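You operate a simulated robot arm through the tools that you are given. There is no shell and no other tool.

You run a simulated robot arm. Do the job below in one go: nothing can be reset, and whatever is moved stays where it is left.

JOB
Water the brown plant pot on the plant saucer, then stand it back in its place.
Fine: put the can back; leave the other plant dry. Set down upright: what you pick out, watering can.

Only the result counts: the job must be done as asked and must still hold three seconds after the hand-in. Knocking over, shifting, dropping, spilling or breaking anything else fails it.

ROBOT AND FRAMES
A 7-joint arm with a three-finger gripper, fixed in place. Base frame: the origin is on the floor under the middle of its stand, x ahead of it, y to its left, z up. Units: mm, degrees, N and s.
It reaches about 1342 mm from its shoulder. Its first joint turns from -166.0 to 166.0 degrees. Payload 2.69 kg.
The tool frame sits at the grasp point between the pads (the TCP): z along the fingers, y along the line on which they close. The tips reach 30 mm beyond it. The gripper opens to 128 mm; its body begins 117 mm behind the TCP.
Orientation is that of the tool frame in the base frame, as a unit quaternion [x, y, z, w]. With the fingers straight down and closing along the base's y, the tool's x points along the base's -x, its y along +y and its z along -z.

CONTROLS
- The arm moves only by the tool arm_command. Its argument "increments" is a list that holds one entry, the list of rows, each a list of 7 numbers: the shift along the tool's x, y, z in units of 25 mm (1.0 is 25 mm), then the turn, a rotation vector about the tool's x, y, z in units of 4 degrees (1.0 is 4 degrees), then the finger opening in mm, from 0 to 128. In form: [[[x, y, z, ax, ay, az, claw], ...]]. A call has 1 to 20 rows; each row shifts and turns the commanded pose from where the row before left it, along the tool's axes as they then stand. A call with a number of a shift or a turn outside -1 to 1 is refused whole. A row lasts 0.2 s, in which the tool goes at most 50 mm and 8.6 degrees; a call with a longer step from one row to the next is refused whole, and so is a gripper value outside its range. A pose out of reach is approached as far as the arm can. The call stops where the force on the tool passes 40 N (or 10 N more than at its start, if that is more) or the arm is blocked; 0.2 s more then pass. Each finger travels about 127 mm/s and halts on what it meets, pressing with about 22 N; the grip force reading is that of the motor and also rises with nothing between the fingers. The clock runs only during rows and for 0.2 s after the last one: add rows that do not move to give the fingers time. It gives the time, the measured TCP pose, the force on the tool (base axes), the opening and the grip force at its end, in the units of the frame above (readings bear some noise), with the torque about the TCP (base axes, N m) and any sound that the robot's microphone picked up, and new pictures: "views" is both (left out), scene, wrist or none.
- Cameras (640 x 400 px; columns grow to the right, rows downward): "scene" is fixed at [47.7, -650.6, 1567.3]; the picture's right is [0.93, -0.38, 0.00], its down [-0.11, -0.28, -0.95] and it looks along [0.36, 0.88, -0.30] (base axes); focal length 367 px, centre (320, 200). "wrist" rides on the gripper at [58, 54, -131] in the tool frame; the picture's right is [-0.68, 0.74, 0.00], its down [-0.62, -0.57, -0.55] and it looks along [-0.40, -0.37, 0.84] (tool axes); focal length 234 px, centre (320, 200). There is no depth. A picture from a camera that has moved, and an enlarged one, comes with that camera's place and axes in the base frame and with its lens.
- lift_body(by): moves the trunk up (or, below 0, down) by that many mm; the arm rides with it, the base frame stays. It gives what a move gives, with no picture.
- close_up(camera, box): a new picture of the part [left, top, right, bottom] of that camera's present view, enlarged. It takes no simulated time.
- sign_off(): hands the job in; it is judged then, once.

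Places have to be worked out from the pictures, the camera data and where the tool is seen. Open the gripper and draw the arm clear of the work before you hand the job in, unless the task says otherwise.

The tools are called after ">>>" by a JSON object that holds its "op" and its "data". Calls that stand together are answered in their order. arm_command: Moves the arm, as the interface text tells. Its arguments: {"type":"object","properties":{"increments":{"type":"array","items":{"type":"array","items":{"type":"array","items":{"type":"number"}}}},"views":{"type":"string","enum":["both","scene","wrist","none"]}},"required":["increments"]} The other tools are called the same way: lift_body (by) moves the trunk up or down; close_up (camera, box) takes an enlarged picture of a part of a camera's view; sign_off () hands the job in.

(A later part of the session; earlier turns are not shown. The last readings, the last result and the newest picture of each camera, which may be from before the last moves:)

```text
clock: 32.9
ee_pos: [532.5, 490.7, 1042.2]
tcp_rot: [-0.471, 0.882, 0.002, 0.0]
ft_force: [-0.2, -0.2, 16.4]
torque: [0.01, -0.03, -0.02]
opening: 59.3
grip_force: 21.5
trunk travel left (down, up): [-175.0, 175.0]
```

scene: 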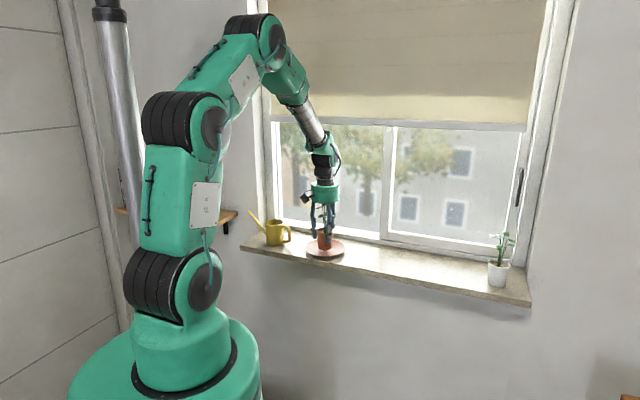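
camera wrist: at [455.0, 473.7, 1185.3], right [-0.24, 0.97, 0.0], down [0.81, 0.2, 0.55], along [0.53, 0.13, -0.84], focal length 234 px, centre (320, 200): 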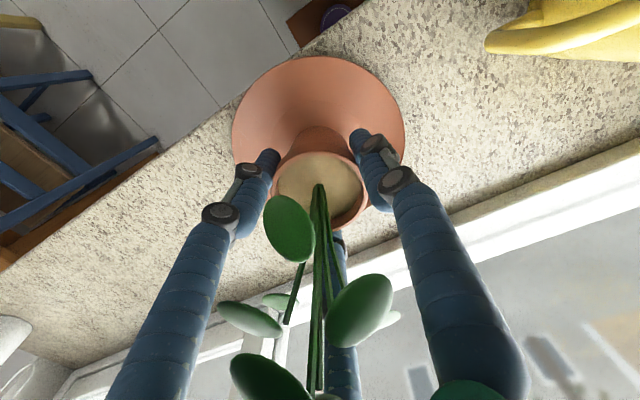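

Contact: the force rose to 16 N at z 1042, so the pot is standing on the saucer. I'll ease off 1.5 mm and release gently.

>>> {"op": "arm_command", "data": {"increments": [[[0, 0, -0.06, 0, 0, 0, 45], [0, 0, 0, 0, 0, 0, 55], [0, 0, 0, 0, 0, 0, 64], [0, 0, 0, 0, 0, 0, 75], [0, 0, 0, 0, 0, 0, 90], [0, 0, 0, 0, 0, 0, 110], [0, 0, 0, 0, 0, 0, 120], [0, 0, 0, 0, 0, 0, 120]]], "views": "both"}}

>>> {"op": "close_up", "data": {"camera": "scene", "box": [270, 190, 380, 270]}}

```text
clock: 34.7
ee_pos: [531.7, 491.6, 1043.6]
tcp_rot: [-0.471, 0.882, 0.001, -0.002]
ft_force: [0.2, -0.1, -0.1]
torque: [0.0, -0.01, 0.01]
opening: 120.2
grip_force: 0.1
trunk travel left (down, up): [-175.0, 175.0]
camera wrist: at [455.0, 473.2, 1174.8], right [-0.24, 0.97, 0.0], down [0.81, 0.2, 0.55], along [0.53, 0.13, -0.84], focal length 234 px, centre (320, 200)
```

scene: 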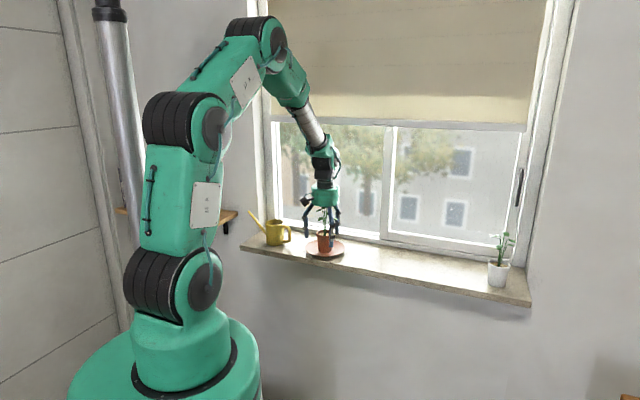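
wrist: 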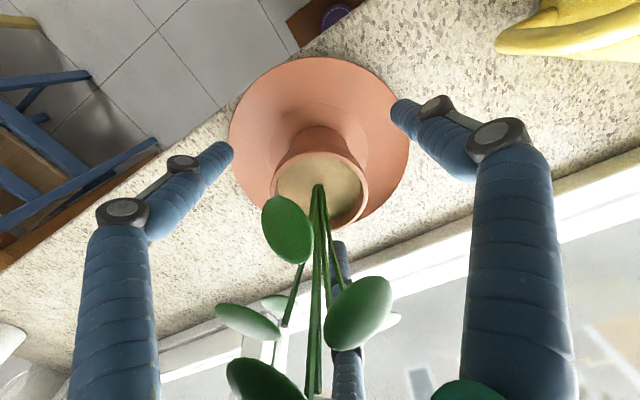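

```text
5.00 times, centred on (325, 230) of scene
camera zoom: at [47.7, -650.6, 1567.3], right [0.93, -0.38, 0.0], down [-0.11, -0.28, -0.95], along [0.36, 0.88, -0.3], focal length 1833 px, centre (295, 50)
```

zoom: 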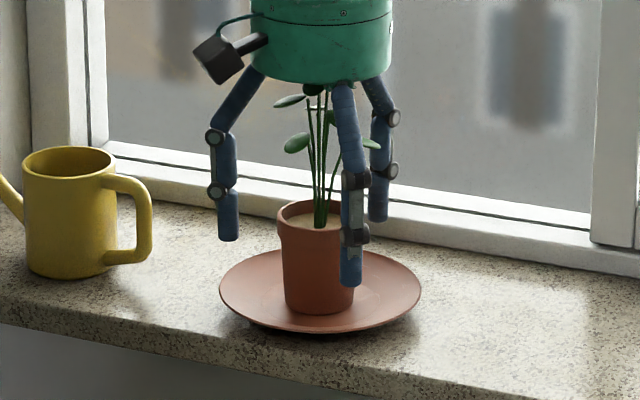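

The pot stands upright on the saucer. I'll lift the open hand straight up clear of the plant, then turn it to line up with the can's handle.

>>> {"op": "arm_command", "data": {"increments": [[[0, 0, -0.3, 0, 0, 0, 128], [0, 0, -0.5, 0, 0, 0, 128], [0, 0, -0.6, 0, 0, 0, 128], [0, 0, -0.6, 0, 0, 0, 128], [0, 0, -0.6, 0, 0, 0, 128], [0, 0, -0.6, 0, 0, 0, 128], [0, 0, -0.6, 0, 0, 0, 128], [0, 0, -0.6, 0, 0, 0, 128], [0, 0, -0.6, 0, 0, 0, 128], [0, 0, -0.6, 0, 0, 0, 128], [0, 0, -0.6, 0, 0, 0, 128], [0, 0, -0.6, 0, 0, 0, 128], [0, 0, -0.6, 0, 0, 0, 128], [0, 0, -0.6, 0, 0, 0, 128], [0, 0, 0, 0, 0, 0, 128]]], "views": "scene"}}

>>> {"op": "arm_command", "data": {"increments": [[[0, 0, 0, 0, 0, -0.9, 128], [0, 0, 0, 0, 0, -0.9, 128], [0, 0, 0, 0, 0, -0.9, 128], [0, 0, 0, 0, 0, -0.9, 128], [0, 0, 0, 0, 0, -0.9, 128], [0, 0, 0, 0, 0, -0.9, 128], [0, 0, 0, 0, 0, -0.9, 128], [0, 0, 0, 0, 0, -0.9, 128], [0, 0, 0, 0, 0, -0.9, 128], [0, 0, 0, 0, 0, -0.9, 128], [0, 0, 0, 0, 0, -0.9, 128], [0, 0, 0, 0, 0, -0.9, 128], [0, 0, 0, 0, 0, -0.9, 128], [0, 0, 0, 0, 0, -0.9, 128], [0, 0, 0, 0, 0, -0.9, 128], [0, 0, 0, 0, 0, -0.9, 128], [0, 0, 0, 0, 0, -0.9, 128], [0, 0, 0, 0, 0, -0.9, 128], [0, 0, 0, 0, 0, -0.9, 128], [0, 0, 0, 0, 0, -0.225, 128]]], "views": "both"}}

```text
clock: 37.9
ee_pos: [534.8, 491.8, 1244.6]
tcp_rot: [-0.47, 0.882, 0.002, -0.002]
ft_force: [0.2, 0.5, 0.3]
torque: [0.0, 0.01, -0.02]
opening: 128.0
grip_force: 0.0
trunk travel left (down, up): [-175.0, 175.0]
```

scene: 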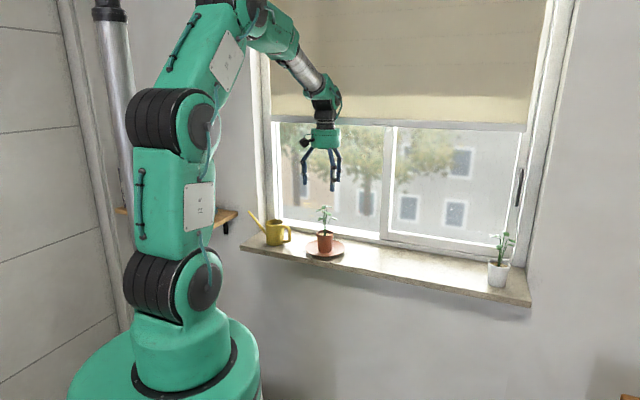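

```text
clock: 42.1
ee_pos: [532.8, 491.6, 1244.2]
tcp_rot: [0.889, -0.457, -0.003, 0.001]
ft_force: [-0.5, 0.6, 0.0]
torque: [-0.01, 0.02, -0.01]
opening: 128.2
grip_force: 0.1
trunk travel left (down, up): [-175.0, 175.0]
camera wrist: at [523.3, 413.3, 1374.4], right [-0.99, 0.12, 0.0], down [0.1, 0.83, 0.55], along [0.06, 0.54, -0.84], focal length 234 px, centre (320, 200)
```

scene: 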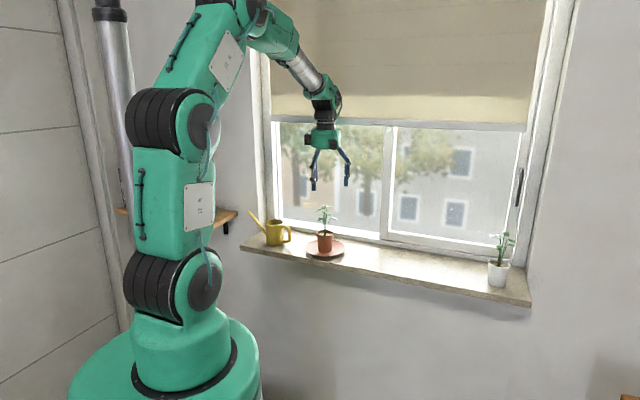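
wrist: 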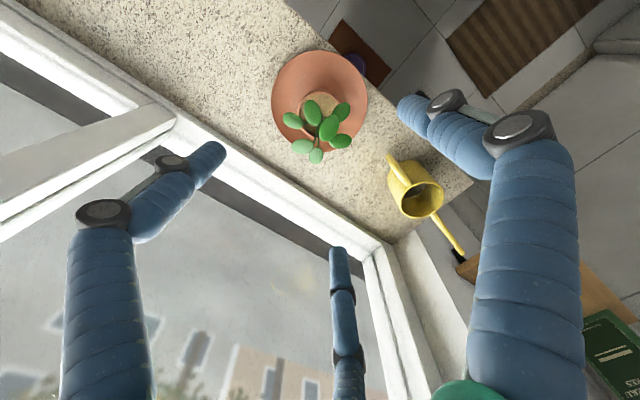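

The can is now fully in view, spout included. I'll enlarge it to pin down the spout tip and the handle axis.

>>> {"op": "close_up", "data": {"camera": "wrist", "box": [360, 130, 500, 290]}}

>>> {"op": "close_up", "data": {"camera": "scene", "box": [200, 190, 350, 270]}}

```text
2.50 times, centred on (430, 210) of wrist
camera zoom: at [523.3, 413.3, 1374.4], right [-0.99, 0.12, 0.0], down [0.1, 0.83, 0.55], along [0.06, 0.54, -0.84], focal length 585 px, centre (45, 175)
```

zoom: 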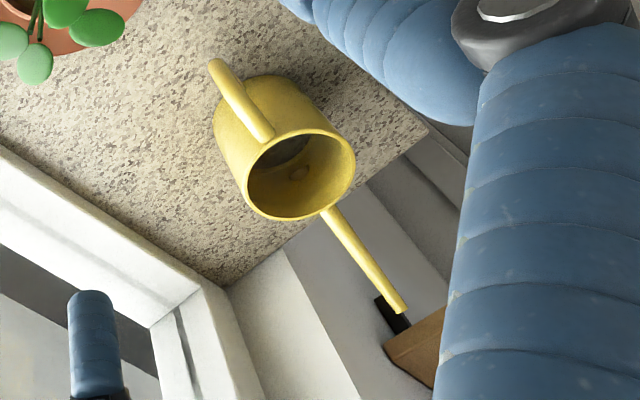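

```text
4.27 times, centred on (275, 230) of scene
camera zoom: at [47.7, -650.6, 1567.3], right [0.93, -0.38, 0.0], down [-0.11, -0.28, -0.95], along [0.36, 0.88, -0.3], focal length 1564 px, centre (512, 72)
```

zoom: 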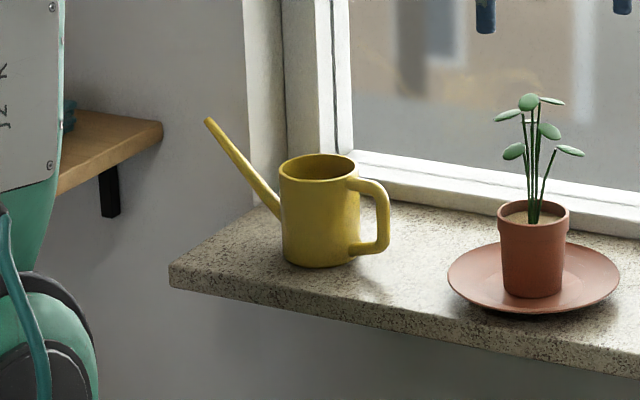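

The spout tip is about (305, 758, 1075) and the can axis runs at about -55.5°. I'll move behind the can on the handle side, still high up, and lean the tool 25°. That keeps the palm on the handle side when I tip the can later.

>>> {"op": "arm_command", "data": {"increments": [[[-0.572, 0.142, 0, 0, 0, 0.25, 110], [-0.572, 0.142, 0, 0, 0, 0, 100], [-0.572, 0.142, 0, 0, 0, 0, 95], [-0.572, 0.142, 0, 0, 0, 0, 95], [-0.572, 0.142, 0, 0, 0, 0, 95], [-0.572, 0.142, 0, 0, 0, 0, 95], [-0.572, 0.142, 0, 0, 0, 0, 95], [-0.572, 0.142, 0, 0, 0, 0, 95], [-0.572, 0.142, 0, 0, 0, 0, 95], [-0.572, 0.142, 0, 0, 0, 0, 95], [0, 0, 0, 0, -0.78, 0, 95], [0, 0, 0, 0, -0.78, 0, 95], [0, 0, 0, 0, -0.78, 0, 95], [0, 0, 0, 0, -0.78, 0, 95], [0, 0, 0, 0, -0.78, 0, 95], [0, 0, 0, 0, -0.78, 0, 95], [0, 0, 0, 0, -0.78, 0, 95], [0, 0, 0, 0, -0.79, 0, 95], [0, 0, 0, 0, 0, 0, 95]]], "views": "both"}}

```text
clock: 46.1
ee_pos: [422.9, 589.8, 1243.2]
tcp_rot: [0.864, -0.455, -0.193, -0.1]
ft_force: [0.4, -0.2, 0.0]
torque: [-0.02, 0.04, -0.01]
opening: 94.9
grip_force: 0.0
trunk travel left (down, up): [-175.0, 175.0]
camera wrist: at [439.9, 470.3, 1338.4], right [-0.95, 0.09, 0.29], down [0.28, 0.59, 0.76], along [-0.1, 0.8, -0.59], focal length 234 px, centre (320, 200)
```

scene: 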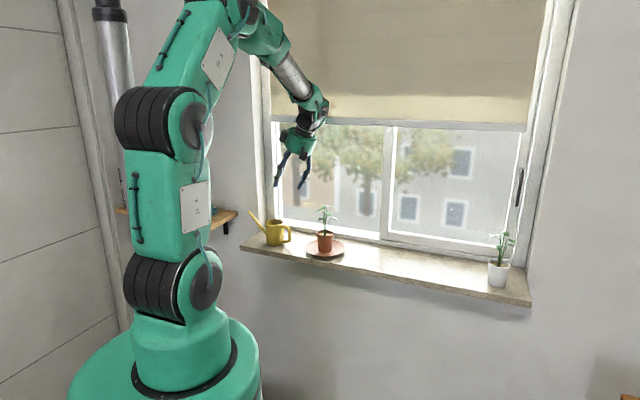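
wrist: 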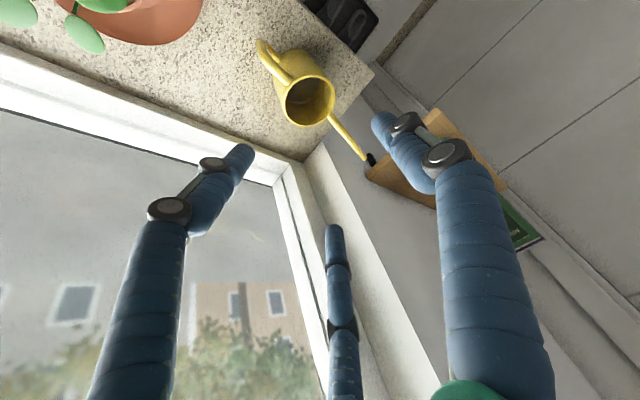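

The tool is leaning 25° in the can's plane. I'll zoom in on the can from here to refine its position relative to the tool axis.

>>> {"op": "close_up", "data": {"camera": "wrist", "box": [240, 20, 400, 180]}}

```text
2.50 times, centred on (320, 100) of wrist
camera zoom: at [439.9, 470.3, 1338.4], right [-0.95, 0.09, 0.29], down [0.28, 0.59, 0.76], along [-0.1, 0.8, -0.59], focal length 585 px, centre (320, 450)
```

zoom: 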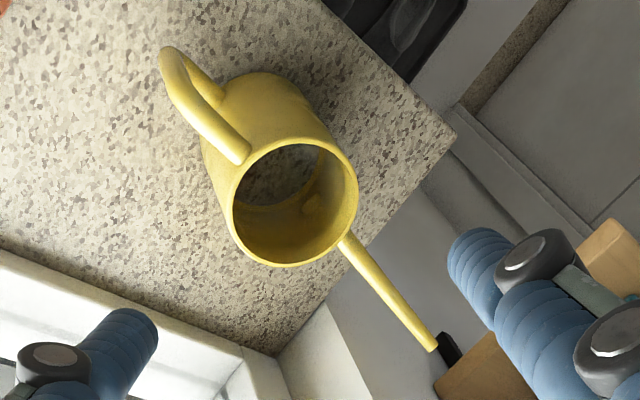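

Combining the three views, the can's centre is about (384, 640) with its top at z≈1055. I'll line up with the approach axis and come part of the way in.

>>> {"op": "arm_command", "data": {"increments": [[[0.41, 0.043, 0, 0, 0, 0, 95], [0.41, 0.043, 0, 0, 0, 0, 95], [0.41, 0.043, 0, 0, 0, 0, 95], [0, 0, 0.4, 0, 0, 0, 95], [0, 0, 0.5, 0, 0, 0, 95], [0, 0, 0.5, 0, 0, 0, 95], [0, 0, 0.5, 0, 0, 0, 95], [0, 0, 0.5, 0, 0, 0, 95], [0, 0, 0.5, 0, 0, 0, 95], [0, 0, 0.5, 0, 0, 0, 95], [0, 0, 0.5, 0, 0, 0, 95], [0, 0, 0.5, 0, 0, 0, 95], [0, 0, 0.4, 0, 0, 0, 95], [0, 0, 0, 0, 0, 0, 95]]], "views": "both"}}

>>> {"op": "close_up", "data": {"camera": "wrist", "box": [200, 60, 440, 260]}}

>>> {"op": "close_up", "data": {"camera": "scene", "box": [235, 160, 365, 265]}}

```text
clock: 49.1
ee_pos: [407.9, 606.0, 1123.3]
tcp_rot: [0.864, -0.455, -0.193, -0.1]
ft_force: [-0.3, -0.2, -0.1]
torque: [0.0, 0.02, 0.02]
opening: 95.1
grip_force: 0.0
trunk travel left (down, up): [-175.0, 175.0]
camera wrist: at [424.5, 487.7, 1216.7], right [-0.95, 0.09, 0.29], down [0.28, 0.59, 0.76], along [-0.1, 0.8, -0.59], focal length 234 px, centre (320, 200)
```

scene: 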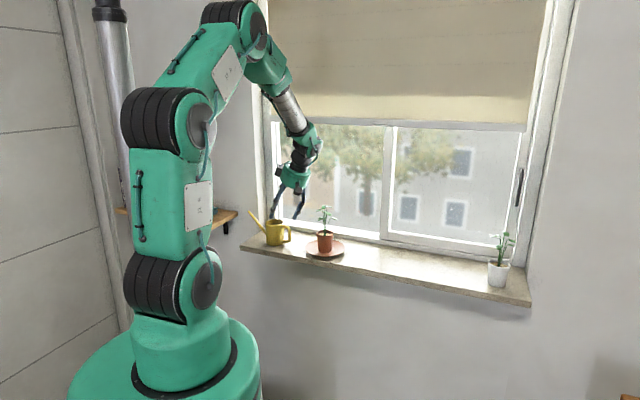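
wrist: 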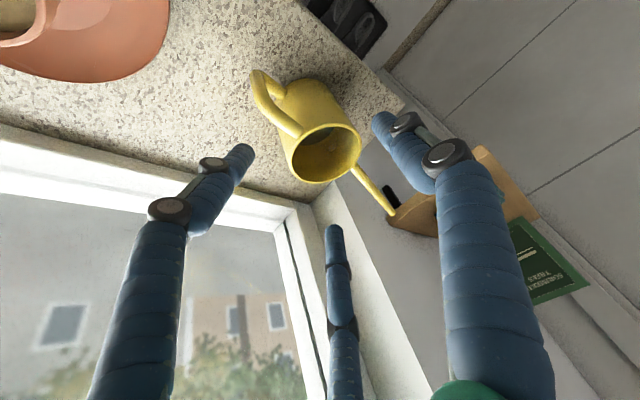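

```text
2.00 times, centred on (320, 160) of wrist
camera zoom: at [424.5, 487.7, 1216.7], right [-0.95, 0.09, 0.29], down [0.28, 0.59, 0.76], along [-0.1, 0.8, -0.59], focal length 468 px, centre (320, 280)
```

zoom: 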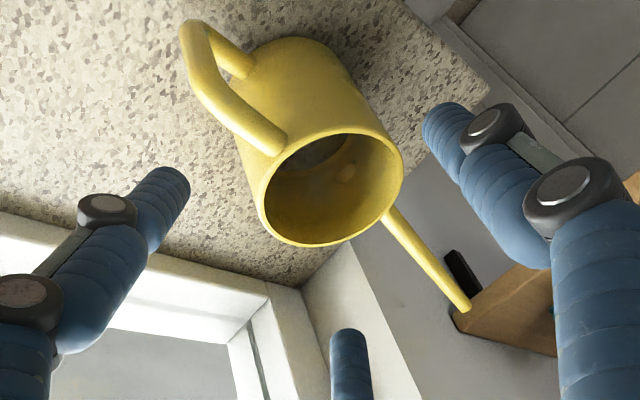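

```text
3.81 times, centred on (300, 212) of scene
camera zoom: at [47.7, -650.6, 1567.3], right [0.93, -0.38, 0.0], down [-0.11, -0.28, -0.95], along [0.36, 0.88, -0.3], focal length 1397 px, centre (396, 152)
```

zoom: 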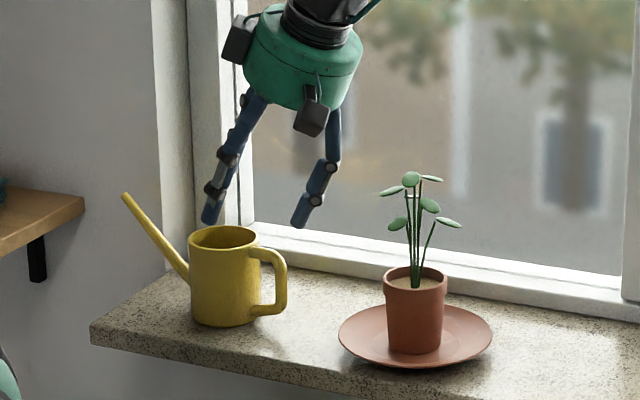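

The can is centred on the approach axis, with about 94 mm left. I'll advance 75 mm slowly and check the clearances.

>>> {"op": "arm_command", "data": {"increments": [[[0, 0.03, 0.3, 0, 0, 0, 95], [0, 0, 0.3, 0, 0, 0, 95], [0, 0, 0.3, 0, 0, 0, 95], [0, 0, 0.3, 0, 0, 0, 95], [0, 0, 0.3, 0, 0, 0, 95], [0, 0, 0.3, 0, 0, 0, 95], [0, 0, 0.3, 0, 0, 0, 95], [0, 0, 0.3, 0, 0, 0, 95], [0, 0, 0.3, 0, 0, 0, 95], [0, 0, 0.3, 0, 0, 0, 95], [0, 0, 0, 0, 0, 0, 95]]], "views": "both"}}

>>> {"op": "close_up", "data": {"camera": "wrist", "box": [180, 60, 460, 300]}}

>>> {"op": "close_up", "data": {"camera": "scene", "box": [235, 180, 355, 265]}}

```text
clock: 51.5
ee_pos: [387.1, 631.4, 1055.5]
tcp_rot: [0.863, -0.455, -0.193, -0.1]
ft_force: [0.6, 0.1, -0.8]
torque: [-0.03, 0.01, -0.01]
opening: 94.8
grip_force: 0.0
trunk travel left (down, up): [-175.0, 175.0]
camera wrist: at [403.9, 512.5, 1148.7], right [-0.95, 0.09, 0.29], down [0.28, 0.59, 0.76], along [-0.1, 0.8, -0.59], focal length 234 px, centre (320, 200)
```

scene: 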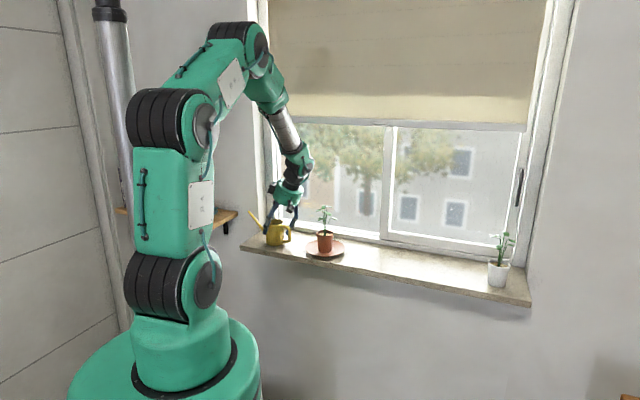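
wrist: 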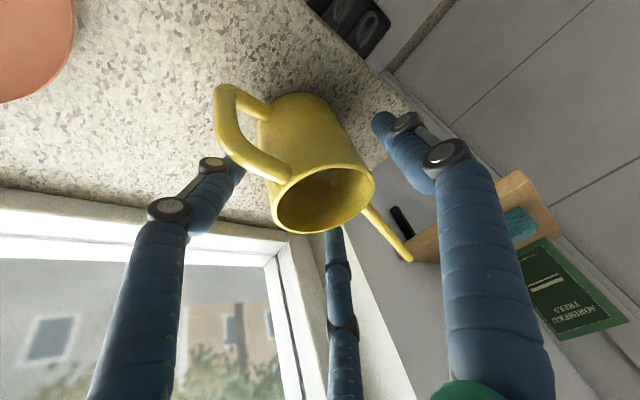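

```text
1.67 times, centred on (320, 180) of wrist
camera zoom: at [403.9, 512.5, 1148.7], right [-0.95, 0.09, 0.29], down [0.28, 0.59, 0.76], along [-0.1, 0.8, -0.59], focal length 390 px, centre (320, 233)
```

zoom: 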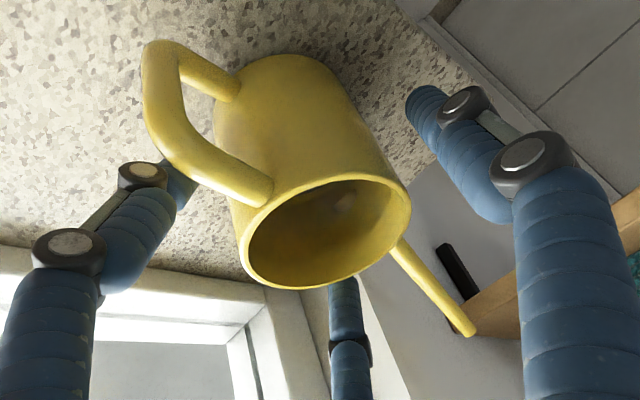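

```text
4.71 times, centred on (295, 222) of scene
camera zoom: at [47.7, -650.6, 1567.3], right [0.93, -0.38, 0.0], down [-0.11, -0.28, -0.95], along [0.36, 0.88, -0.3], focal length 1725 px, centre (438, 94)
```

zoom: 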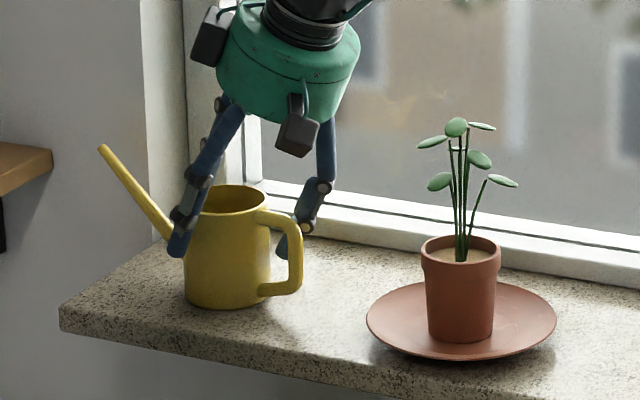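

The fingers straddle the can and clear the handle and spout. I'll go in the last 17 mm gently.

>>> {"op": "arm_command", "data": {"increments": [[[0, 0, 0.2, 0, 0, 0, 95], [0, 0, 0.2, 0, 0, 0, 95], [0, 0, 0.15, 0, 0, 0, 95], [0, 0, 0.15, 0, 0, 0, 95], [0, 0, 0, 0, 0, 0, 95]]], "views": "both"}}

>>> {"op": "close_up", "data": {"camera": "wrist", "box": [180, 60, 460, 300]}}

>>> {"op": "close_up", "data": {"camera": "scene", "box": [235, 190, 335, 260]}}

```text
clock: 52.7
ee_pos: [382.8, 639.0, 1040.0]
tcp_rot: [0.863, -0.455, -0.193, -0.101]
ft_force: [1.4, -1.0, -0.4]
torque: [-0.05, -0.04, -0.02]
opening: 96.0
grip_force: 0.8
trunk travel left (down, up): [-175.0, 175.0]
camera wrist: at [400.0, 519.1, 1132.8], right [-0.95, 0.09, 0.29], down [0.28, 0.59, 0.76], along [-0.1, 0.8, -0.59], focal length 234 px, centre (320, 200)
```

scene: 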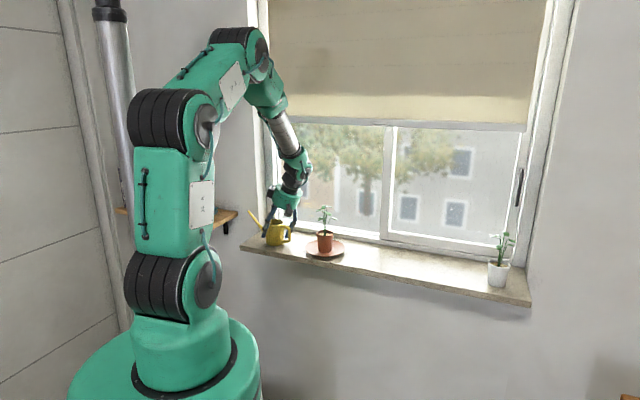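
wrist: 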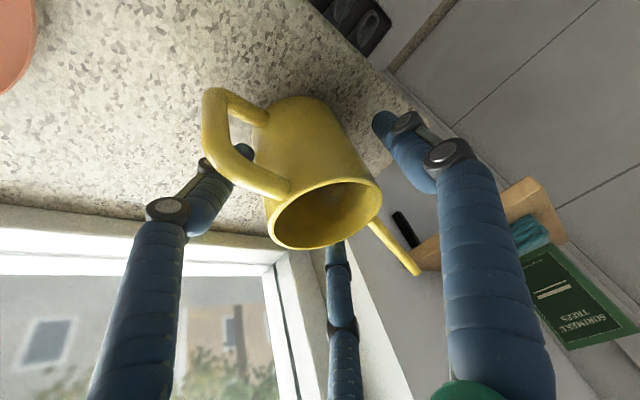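

```text
1.67 times, centred on (320, 180) of wrist
camera zoom: at [400.0, 519.1, 1132.8], right [-0.95, 0.09, 0.29], down [0.28, 0.59, 0.76], along [-0.1, 0.8, -0.59], focal length 390 px, centre (320, 233)
```

zoom: 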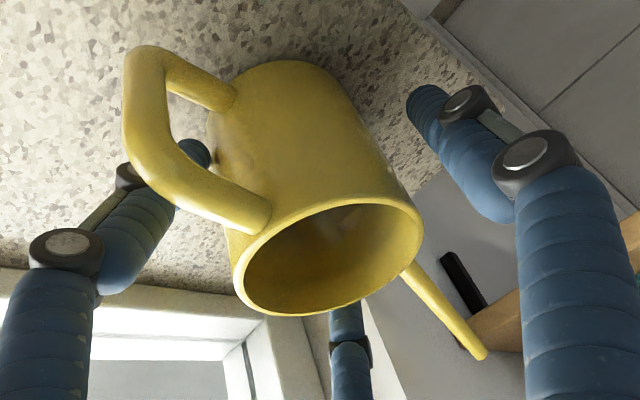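

```text
5.71 times, centred on (285, 225) of scene
camera zoom: at [47.7, -650.6, 1567.3], right [0.93, -0.38, 0.0], down [-0.11, -0.28, -0.95], along [0.36, 0.88, -0.3], focal length 2095 px, centre (520, 57)
```

zoom: 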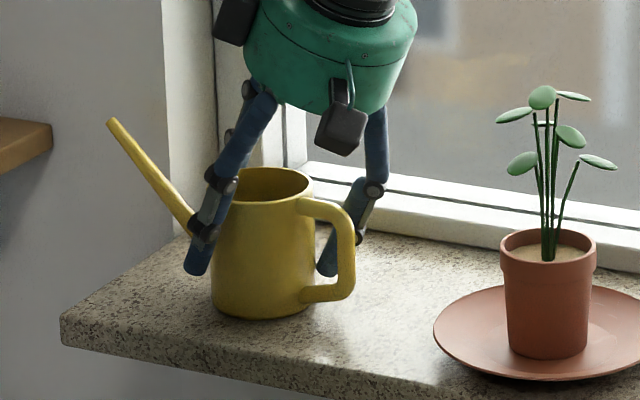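

There's a light contact (grip 0.8 N): with the 25° lean, a fingertip already touches the body, and closing now would tip the can. A grip parallel to the can's wall is safer, so I'll back out along the approach line and go upright.

>>> {"op": "arm_command", "data": {"increments": [[[0, 0, -0.15, 0, 0, 0, 95], [0, 0, -0.3, 0, 0, 0, 95], [0, 0, -0.4, 0, 0, 0, 95], [0, 0, -0.5, 0, 0, 0, 95], [0, 0, -0.5, 0, 0, 0, 95], [0, 0, -0.5, 0, 0, 0, 95], [0, 0, -0.5, 0, 0, 0, 95], [0, 0, -0.5, 0, 0, 0, 95], [0, 0, -0.5, 0, 0, 0, 95], [0, 0, -0.5, 0, 0, 0, 95], [0, 0, 0, 0, 0, 0, 95]]], "views": "both"}}

>>> {"op": "close_up", "data": {"camera": "scene", "box": [235, 190, 335, 260]}}

```text
clock: 55.1
ee_pos: [409.8, 600.0, 1137.8]
tcp_rot: [0.863, -0.455, -0.194, -0.101]
ft_force: [-0.2, -1.0, -0.1]
torque: [0.01, 0.01, 0.02]
opening: 95.2
grip_force: 0.0
trunk travel left (down, up): [-175.0, 175.0]
camera wrist: at [427.0, 480.6, 1231.0], right [-0.95, 0.09, 0.29], down [0.28, 0.59, 0.76], along [-0.1, 0.8, -0.59], focal length 234 px, centre (320, 200)
```

scene: 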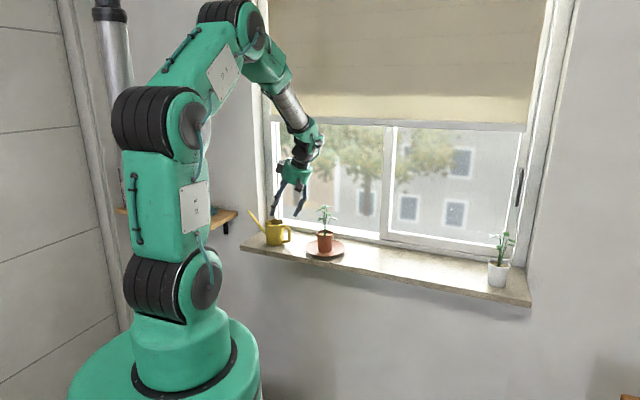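
wrist: 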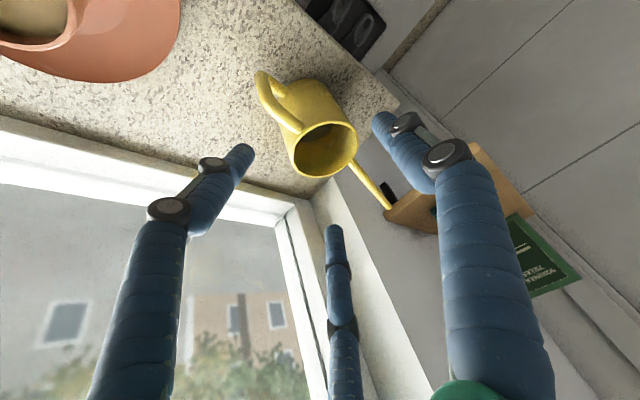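

```text
5.71 times, centred on (285, 225) of scene
camera zoom: at [47.7, -650.6, 1567.3], right [0.93, -0.38, 0.0], down [-0.11, -0.28, -0.95], along [0.36, 0.88, -0.3], focal length 2095 px, centre (520, 57)
```

zoom: 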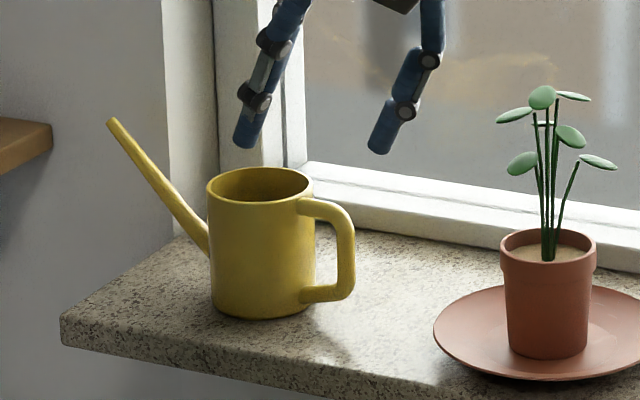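

The can hasn't moved. I'll rise 50 mm, return the tool to vertical and centre it over the can.

>>> {"op": "arm_command", "data": {"increments": [[[-0.28, 0, -0.6, 0, 0, 0, 100], [-0.28, 0, -0.6, 0, 0, 0, 105], [-0.28, 0, -0.6, 0, 0, 0, 110], [0, 0, 0, 0, 0.78, 0, 112], [0, 0, 0, 0, 0.78, 0, 112], [0, 0, 0, 0, 0.78, 0, 112], [0, 0, 0, 0, 0.78, 0, 112], [0, 0, 0, 0, 0.78, 0, 112], [0, 0, 0, 0, 0.78, 0, 112], [0, 0, 0, 0, 0.78, 0, 112], [0, 0, 0, 0, 0.79, 0, 112], [-0.47, 0, 0, 0, 0, 0, 112], [-0.47, 0, 0, 0, 0, 0, 112], [-0.47, 0, 0, 0, 0, 0, 112], [-0.47, 0, 0, 0, 0, 0, 112], [0, 0, 0, 0, 0, 0, 112]]], "views": "both"}}

>>> {"op": "close_up", "data": {"camera": "wrist", "box": [220, 60, 420, 220]}}

```text
clock: 58.5
ee_pos: [384.3, 640.5, 1186.8]
tcp_rot: [0.885, -0.465, -0.002, 0.001]
ft_force: [-0.4, 0.8, 0.5]
torque: [-0.02, -0.04, 0.0]
opening: 112.0
grip_force: 0.1
trunk travel left (down, up): [-175.0, 175.0]
camera wrist: at [372.9, 561.3, 1317.7], right [-0.99, 0.14, 0.0], down [0.12, 0.83, 0.55], along [0.07, 0.54, -0.84], focal length 234 px, centre (320, 200)
```

scene: 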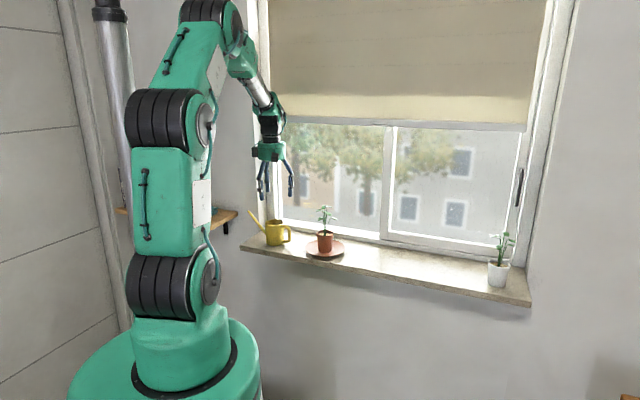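
wrist: 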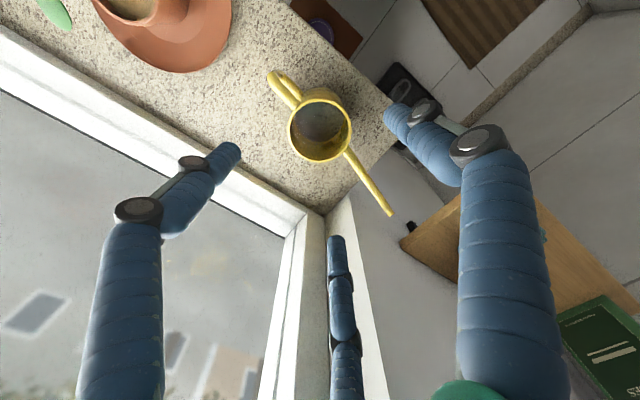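

```text
2.50 times, centred on (320, 140) of wrist
camera zoom: at [372.9, 561.3, 1317.7], right [-0.99, 0.14, 0.0], down [0.12, 0.83, 0.55], along [0.07, 0.54, -0.84], focal length 585 px, centre (320, 350)
```

zoom: 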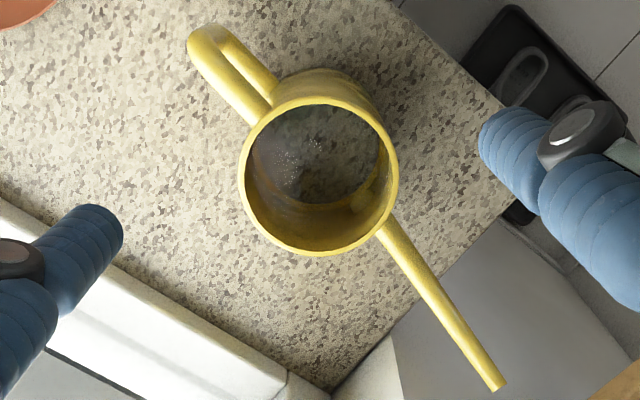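

The can is within 2 mm of the tool axis, and water is visible inside it. I'll trim the position and descend around the can.

>>> {"op": "arm_command", "data": {"increments": [[[-0.05, -0.034, 0.3, 0, 0, 0, 112], [0, 0, 0.5, 0, 0, 0, 112], [0, 0, 0.5, 0, 0, 0, 112], [0, 0, 0.5, 0, 0, 0, 112], [0, 0, 0.5, 0, 0, 0, 112], [0, 0, 0.5, 0, 0, 0, 112], [0, 0, 0.4, 0, 0, 0, 112], [0, 0, 0.4, 0, 0, 0, 112], [0, 0, 0.4, 0, 0, 0, 112], [0, 0, 0.4, 0, 0, 0, 112], [0, 0, 0, 0, 0, 0, 112]]], "views": "both"}}

>>> {"op": "close_up", "data": {"camera": "wrist", "box": [200, 80, 440, 260]}}

>>> {"op": "close_up", "data": {"camera": "scene", "box": [235, 180, 335, 260]}}

```text
clock: 60.9
ee_pos: [383.5, 641.1, 1077.1]
tcp_rot: [0.885, -0.466, -0.002, 0.001]
ft_force: [-0.3, 0.9, 0.5]
torque: [0.01, -0.02, 0.03]
opening: 111.8
grip_force: 0.1
trunk travel left (down, up): [-175.0, 175.0]
camera wrist: at [371.5, 562.7, 1208.6], right [-0.99, 0.14, 0.0], down [0.12, 0.83, 0.55], along [0.07, 0.54, -0.84], focal length 234 px, centre (320, 200)
```

scene: 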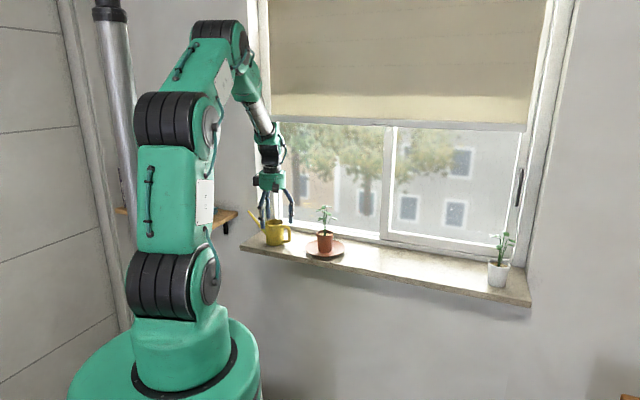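
wrist: 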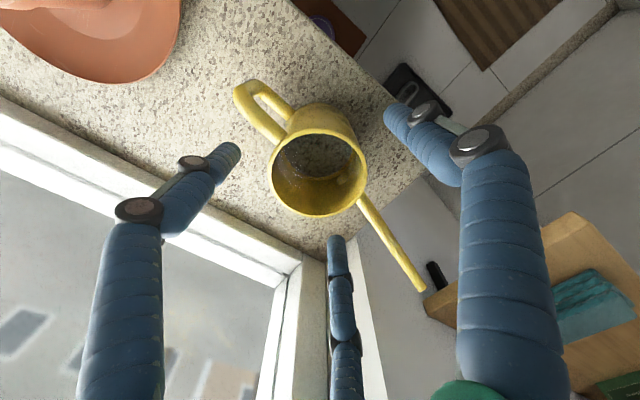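

```text
2.22 times, centred on (320, 170) of wrist
camera zoom: at [371.5, 562.7, 1208.6], right [-0.99, 0.14, 0.0], down [0.12, 0.83, 0.55], along [0.07, 0.54, -0.84], focal length 520 px, centre (320, 267)
```

zoom: 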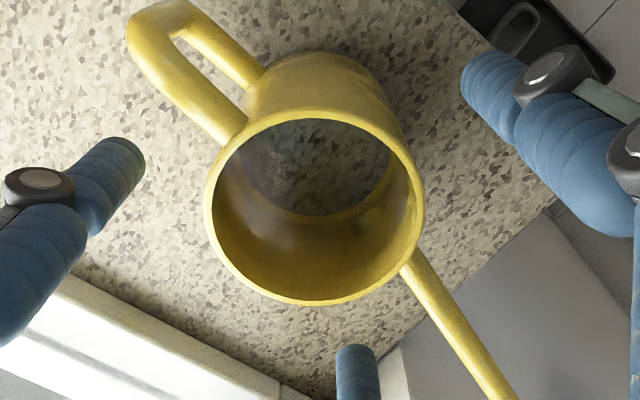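

```text
5.00 times, centred on (285, 220) of scene
camera zoom: at [47.7, -650.6, 1567.3], right [0.93, -0.38, 0.0], down [-0.11, -0.28, -0.95], along [0.36, 0.88, -0.3], focal length 1833 px, centre (495, 100)
```

zoom: 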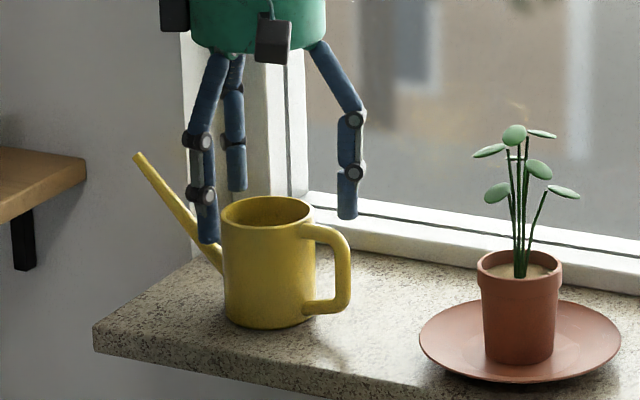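

Well placed. I'll make a 2 mm trim, then descend the last 43 mm so the pads sit on the body.

>>> {"op": "arm_command", "data": {"increments": [[[0, -0.07, 0.2, 0, 0, 0, 112], [0, 0, 0.3, 0, 0, 0, 112], [0, 0, 0.3, 0, 0, 0, 112], [0, 0, 0.3, 0, 0, 0, 112], [0, 0, 0.3, 0, 0, 0, 112], [0, 0, 0.3, 0, 0, 0, 112], [0, 0, 0, 0, 0, 0, 112]]], "views": "both"}}

>>> {"op": "close_up", "data": {"camera": "wrist", "box": [180, 80, 460, 300]}}

>>> {"op": "close_up", "data": {"camera": "scene", "box": [235, 180, 335, 260]}}

```text
clock: 62.5
ee_pos: [384.5, 642.4, 1034.0]
tcp_rot: [0.885, -0.465, -0.002, 0.002]
ft_force: [-0.2, 0.5, -0.2]
torque: [-0.04, -0.01, -0.05]
opening: 111.9
grip_force: 0.1
trunk travel left (down, up): [-175.0, 175.0]
camera wrist: at [373.2, 563.9, 1165.2], right [-0.99, 0.14, 0.0], down [0.12, 0.83, 0.55], along [0.07, 0.54, -0.84], focal length 234 px, centre (320, 200)
```

scene: 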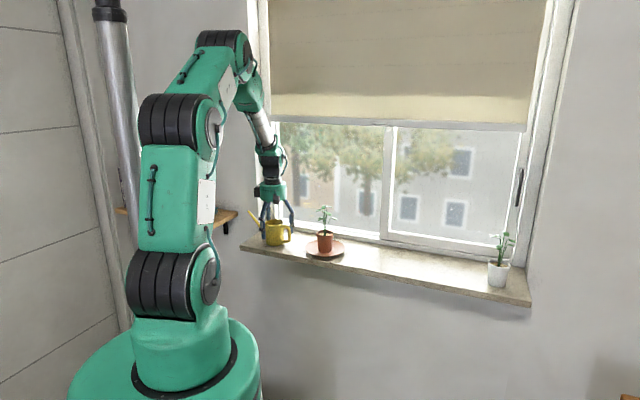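
wrist: 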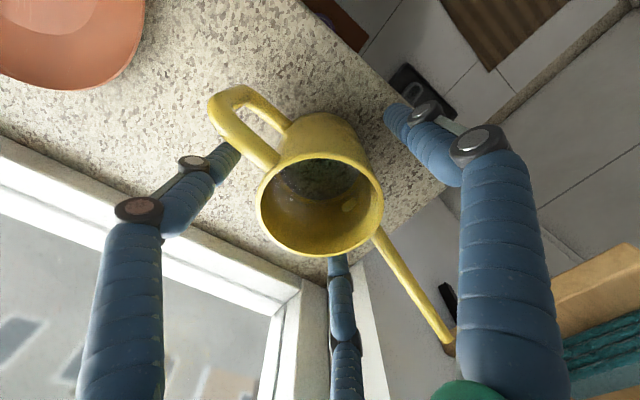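

```text
1.82 times, centred on (320, 190) of wrist
camera zoom: at [373.2, 563.9, 1165.2], right [-0.99, 0.14, 0.0], down [0.12, 0.83, 0.55], along [0.07, 0.54, -0.84], focal length 426 px, centre (320, 218)
```

zoom: 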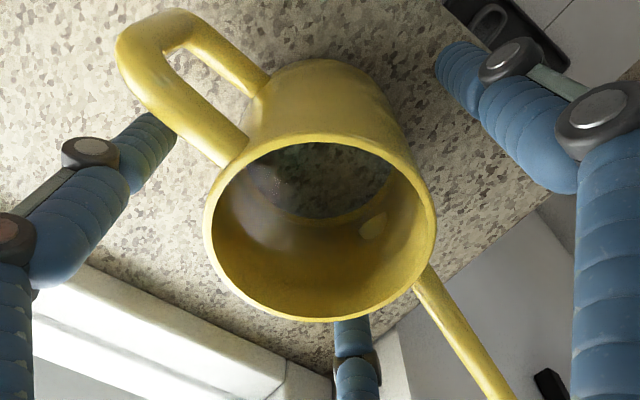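

```text
5.00 times, centred on (285, 220) of scene
camera zoom: at [47.7, -650.6, 1567.3], right [0.93, -0.38, 0.0], down [-0.11, -0.28, -0.95], along [0.36, 0.88, -0.3], focal length 1833 px, centre (495, 100)
```

zoom: 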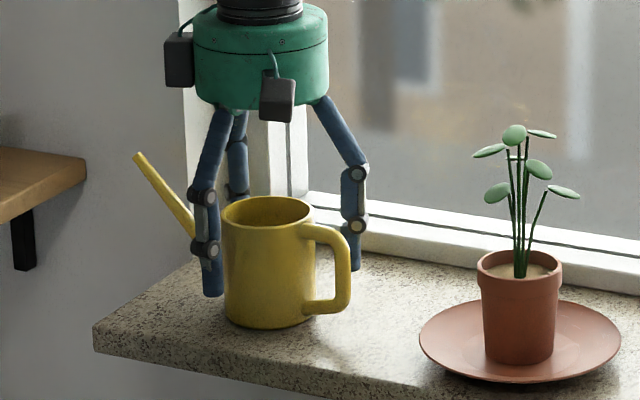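

The fingers sit evenly around the body. I'll close gently.

>>> {"op": "arm_command", "data": {"increments": [[[0, 0, 0, 0, 0, 0, 100], [0, 0, 0, 0, 0, 0, 90], [0, 0, 0, 0, 0, 0, 82], [0, 0, 0, 0, 0, 0, 76], [0, 0, 0, 0, 0, 0, 70], [0, 0, 0, 0, 0, 0, 62], [0, 0, 0, 0, 0, 0, 55], [0, 0, 0, 0, 0, 0, 55], [0, 0, 0, 0, 0, 0, 55]]], "views": "both"}}

>>> {"op": "close_up", "data": {"camera": "scene", "box": [235, 180, 335, 260]}}

```text
clock: 64.5
ee_pos: [383.4, 643.0, 1033.8]
tcp_rot: [0.885, -0.465, -0.003, 0.001]
ft_force: [0.0, 0.1, 1.6]
torque: [-0.05, 0.03, -0.02]
opening: 70.1
grip_force: 21.7
trunk travel left (down, up): [-175.0, 175.0]
camera wrist: at [373.1, 563.8, 1165.5], right [-0.99, 0.14, 0.0], down [0.12, 0.83, 0.55], along [0.07, 0.54, -0.84], focal length 234 px, centre (320, 200)
```

scene: 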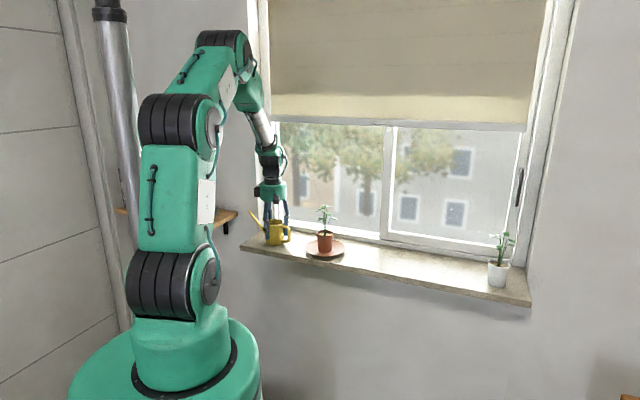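
wrist: 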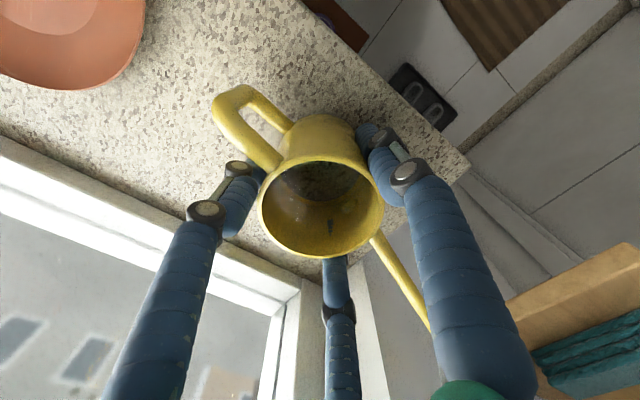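

```text
5.00 times, centred on (285, 220) of scene
camera zoom: at [47.7, -650.6, 1567.3], right [0.93, -0.38, 0.0], down [-0.11, -0.28, -0.95], along [0.36, 0.88, -0.3], focal length 1833 px, centre (495, 100)
```

zoom: 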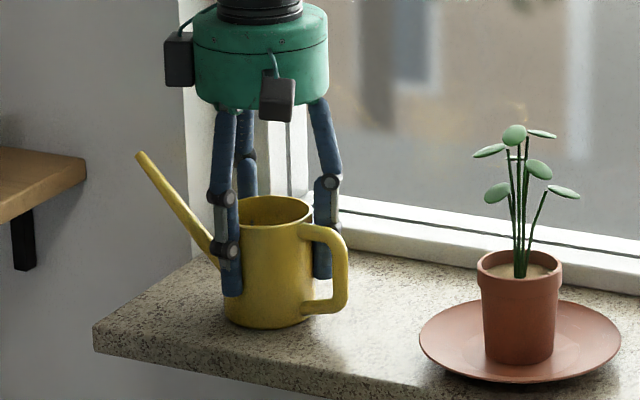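

Gripped at opening 70 with 22 N. I'll lift a little and check the weight and that it stays level.

>>> {"op": "arm_command", "data": {"increments": [[[0, 0, -0.1, 0, 0, 0, 55], [0, 0, -0.2, 0, 0, 0, 55], [0, 0, -0.3, 0, 0, 0, 55], [0, 0, -0.3, 0, 0, 0, 55], [0, 0, -0.3, 0, 0, 0, 55], [0, 0, 0, 0, 0, 0, 55], [0, 0, 0, 0, 0, 0, 55]]], "views": "both"}}

>>> {"op": "close_up", "data": {"camera": "scene", "box": [235, 170, 335, 260]}}

```text
clock: 66.1
ee_pos: [383.7, 642.0, 1063.6]
tcp_rot: [0.885, -0.466, -0.001, 0.001]
ft_force: [-0.1, 0.2, -3.3]
torque: [-0.01, 0.0, -0.01]
opening: 70.2
grip_force: 22.0
trunk travel left (down, up): [-175.0, 175.0]
camera wrist: at [373.1, 563.9, 1195.3], right [-0.99, 0.14, 0.0], down [0.12, 0.83, 0.55], along [0.07, 0.54, -0.84], focal length 234 px, centre (320, 200)
```

scene: 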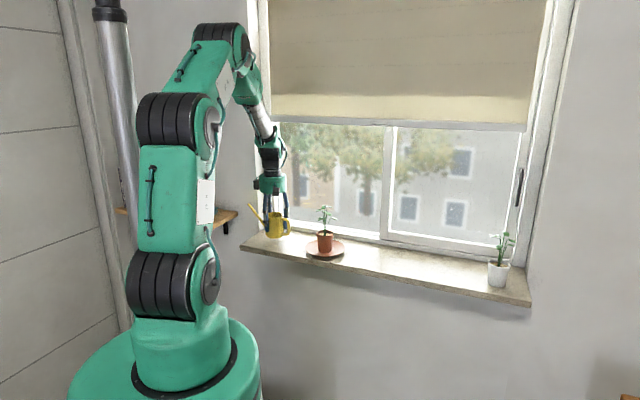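
wrist: 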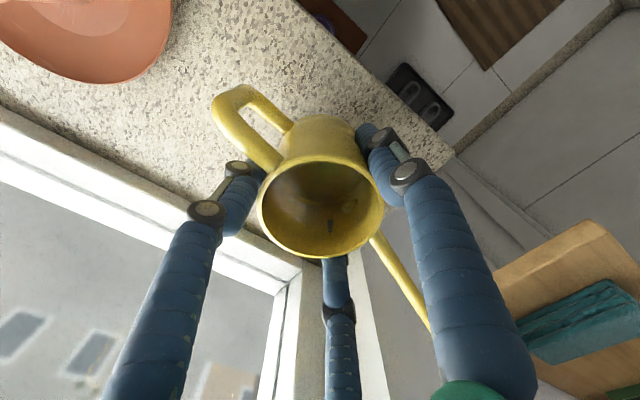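

```text
4.44 times, centred on (285, 215) of scene
camera zoom: at [47.7, -650.6, 1567.3], right [0.93, -0.38, 0.0], down [-0.11, -0.28, -0.95], along [0.36, 0.88, -0.3], focal length 1629 px, centre (476, 133)
```

zoom: 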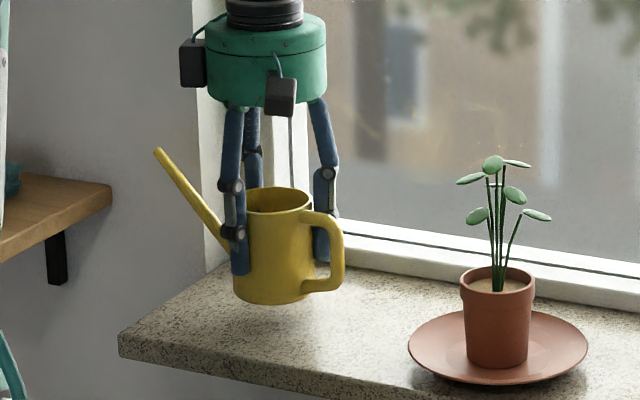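

The can hangs level (about 3.3 N). I'll raise it well above the plant.

>>> {"op": "arm_command", "data": {"increments": [[[0, 0, -0.2, 0, 0, 0, 55], [0, 0, -0.4, 0, 0, 0, 55], [0, 0, -0.5, 0, 0, 0, 55], [0, 0, -0.5, 0, 0, 0, 55], [0, 0, -0.5, 0, 0, 0, 55], [0, 0, -0.5, 0, 0, 0, 55], [0, 0, -0.5, 0, 0, 0, 55], [0, 0, -0.5, 0, 0, 0, 55], [0, 0, -0.5, 0, 0, 0, 55], [0, 0, -0.5, 0, 0, 0, 55], [0, 0, -0.5, 0, 0, 0, 55], [0, 0, -0.5, 0, 0, 0, 55], [0, 0, -0.5, 0, 0, 0, 55], [0, 0, -0.5, 0, 0, 0, 55], [0, 0, -0.5, 0, 0, 0, 55], [0, 0, -0.3, 0, 0, 0, 55], [0, 0, 0, 0, 0, 0, 55]]], "views": "both"}}

```text
clock: 69.7
ee_pos: [385.6, 641.7, 1251.8]
tcp_rot: [0.885, -0.466, -0.002, 0.001]
ft_force: [-0.4, -1.1, -3.0]
torque: [-0.02, 0.0, -0.03]
opening: 70.1
grip_force: 22.3
trunk travel left (down, up): [-175.0, 175.0]
camera wrist: at [375.0, 563.3, 1381.3], right [-0.99, 0.14, 0.0], down [0.12, 0.83, 0.55], along [0.07, 0.54, -0.84], focal length 234 px, centre (320, 200)
```

scene: 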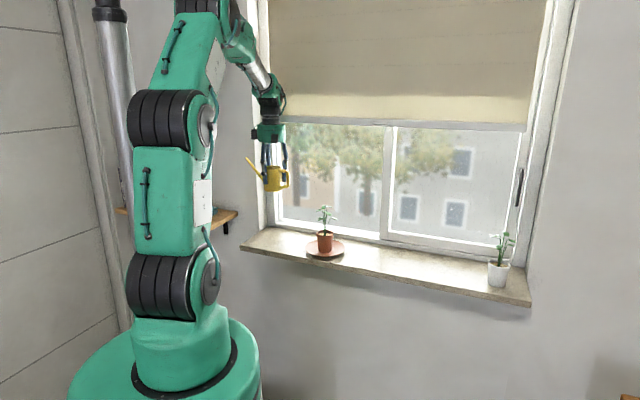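
wrist: 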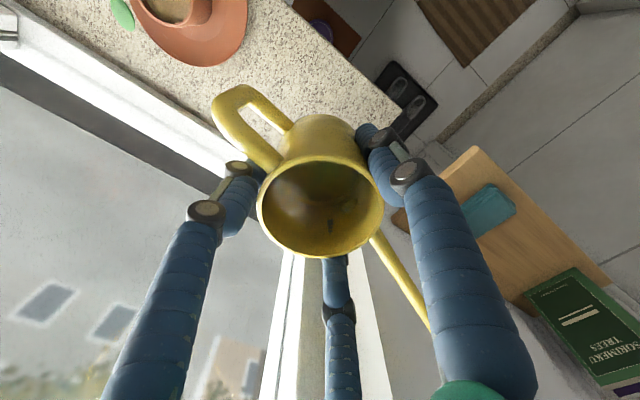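

I'll carry it at this height along the handle direction, over and past the pot, in gentle steps.

>>> {"op": "arm_command", "data": {"increments": [[[0.2, -0.021, 0, 0, 0, 0, 55], [0.35, -0.037, 0, 0, 0, 0, 55], [0.5, -0.053, 0, 0, 0, 0, 55], [0.5, -0.053, 0, 0, 0, 0, 55], [0.5, -0.053, 0, 0, 0, 0, 55], [0.5, -0.053, 0, 0, 0, 0, 55], [0.5, -0.053, 0, 0, 0, 0, 55], [0.5, -0.053, 0, 0, 0, 0, 55], [0.5, -0.053, 0, 0, 0, 0, 55], [0.5, -0.053, 0, 0, 0, 0, 55], [0.5, -0.053, 0, 0, 0, 0, 55], [0.5, -0.053, 0, 0, 0, 0, 55], [0.5, -0.053, 0, 0, 0, 0, 55], [0.5, -0.053, 0, 0, 0, 0, 55], [0.35, -0.037, 0, 0, 0, 0, 55], [0.2, -0.021, 0, 0, 0, 0, 55], [0, 0, 0, 0, 0, 0, 55]]], "views": "both"}}

```text
clock: 73.3
ee_pos: [501.7, 506.7, 1248.4]
tcp_rot: [0.885, -0.465, -0.003, 0.0]
ft_force: [-0.4, -0.1, -2.8]
torque: [-0.01, 0.0, 0.01]
opening: 70.0
grip_force: 21.8
trunk travel left (down, up): [-175.0, 175.0]
camera wrist: at [490.0, 428.8, 1379.3], right [-0.99, 0.14, 0.0], down [0.12, 0.83, 0.55], along [0.07, 0.54, -0.84], focal length 234 px, centre (320, 200)
```

scene: 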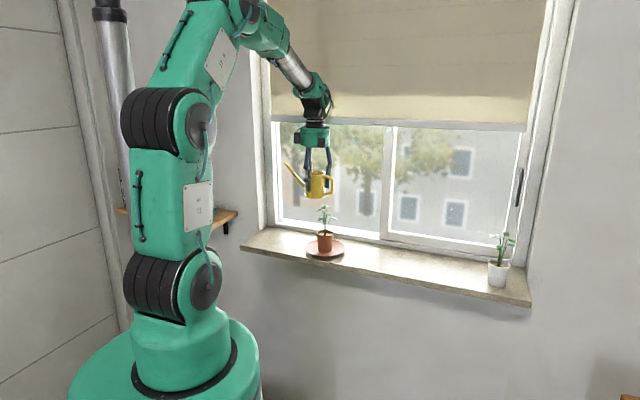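
wrist: 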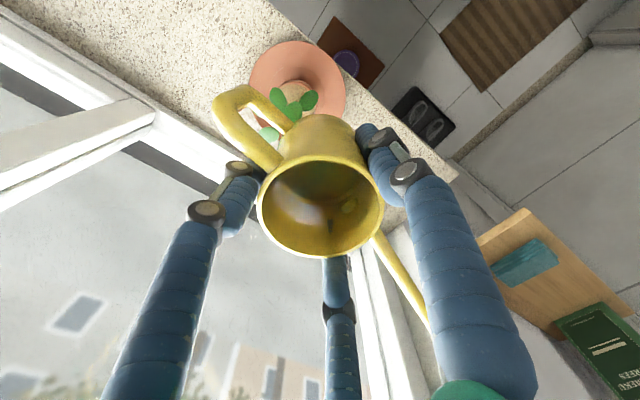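

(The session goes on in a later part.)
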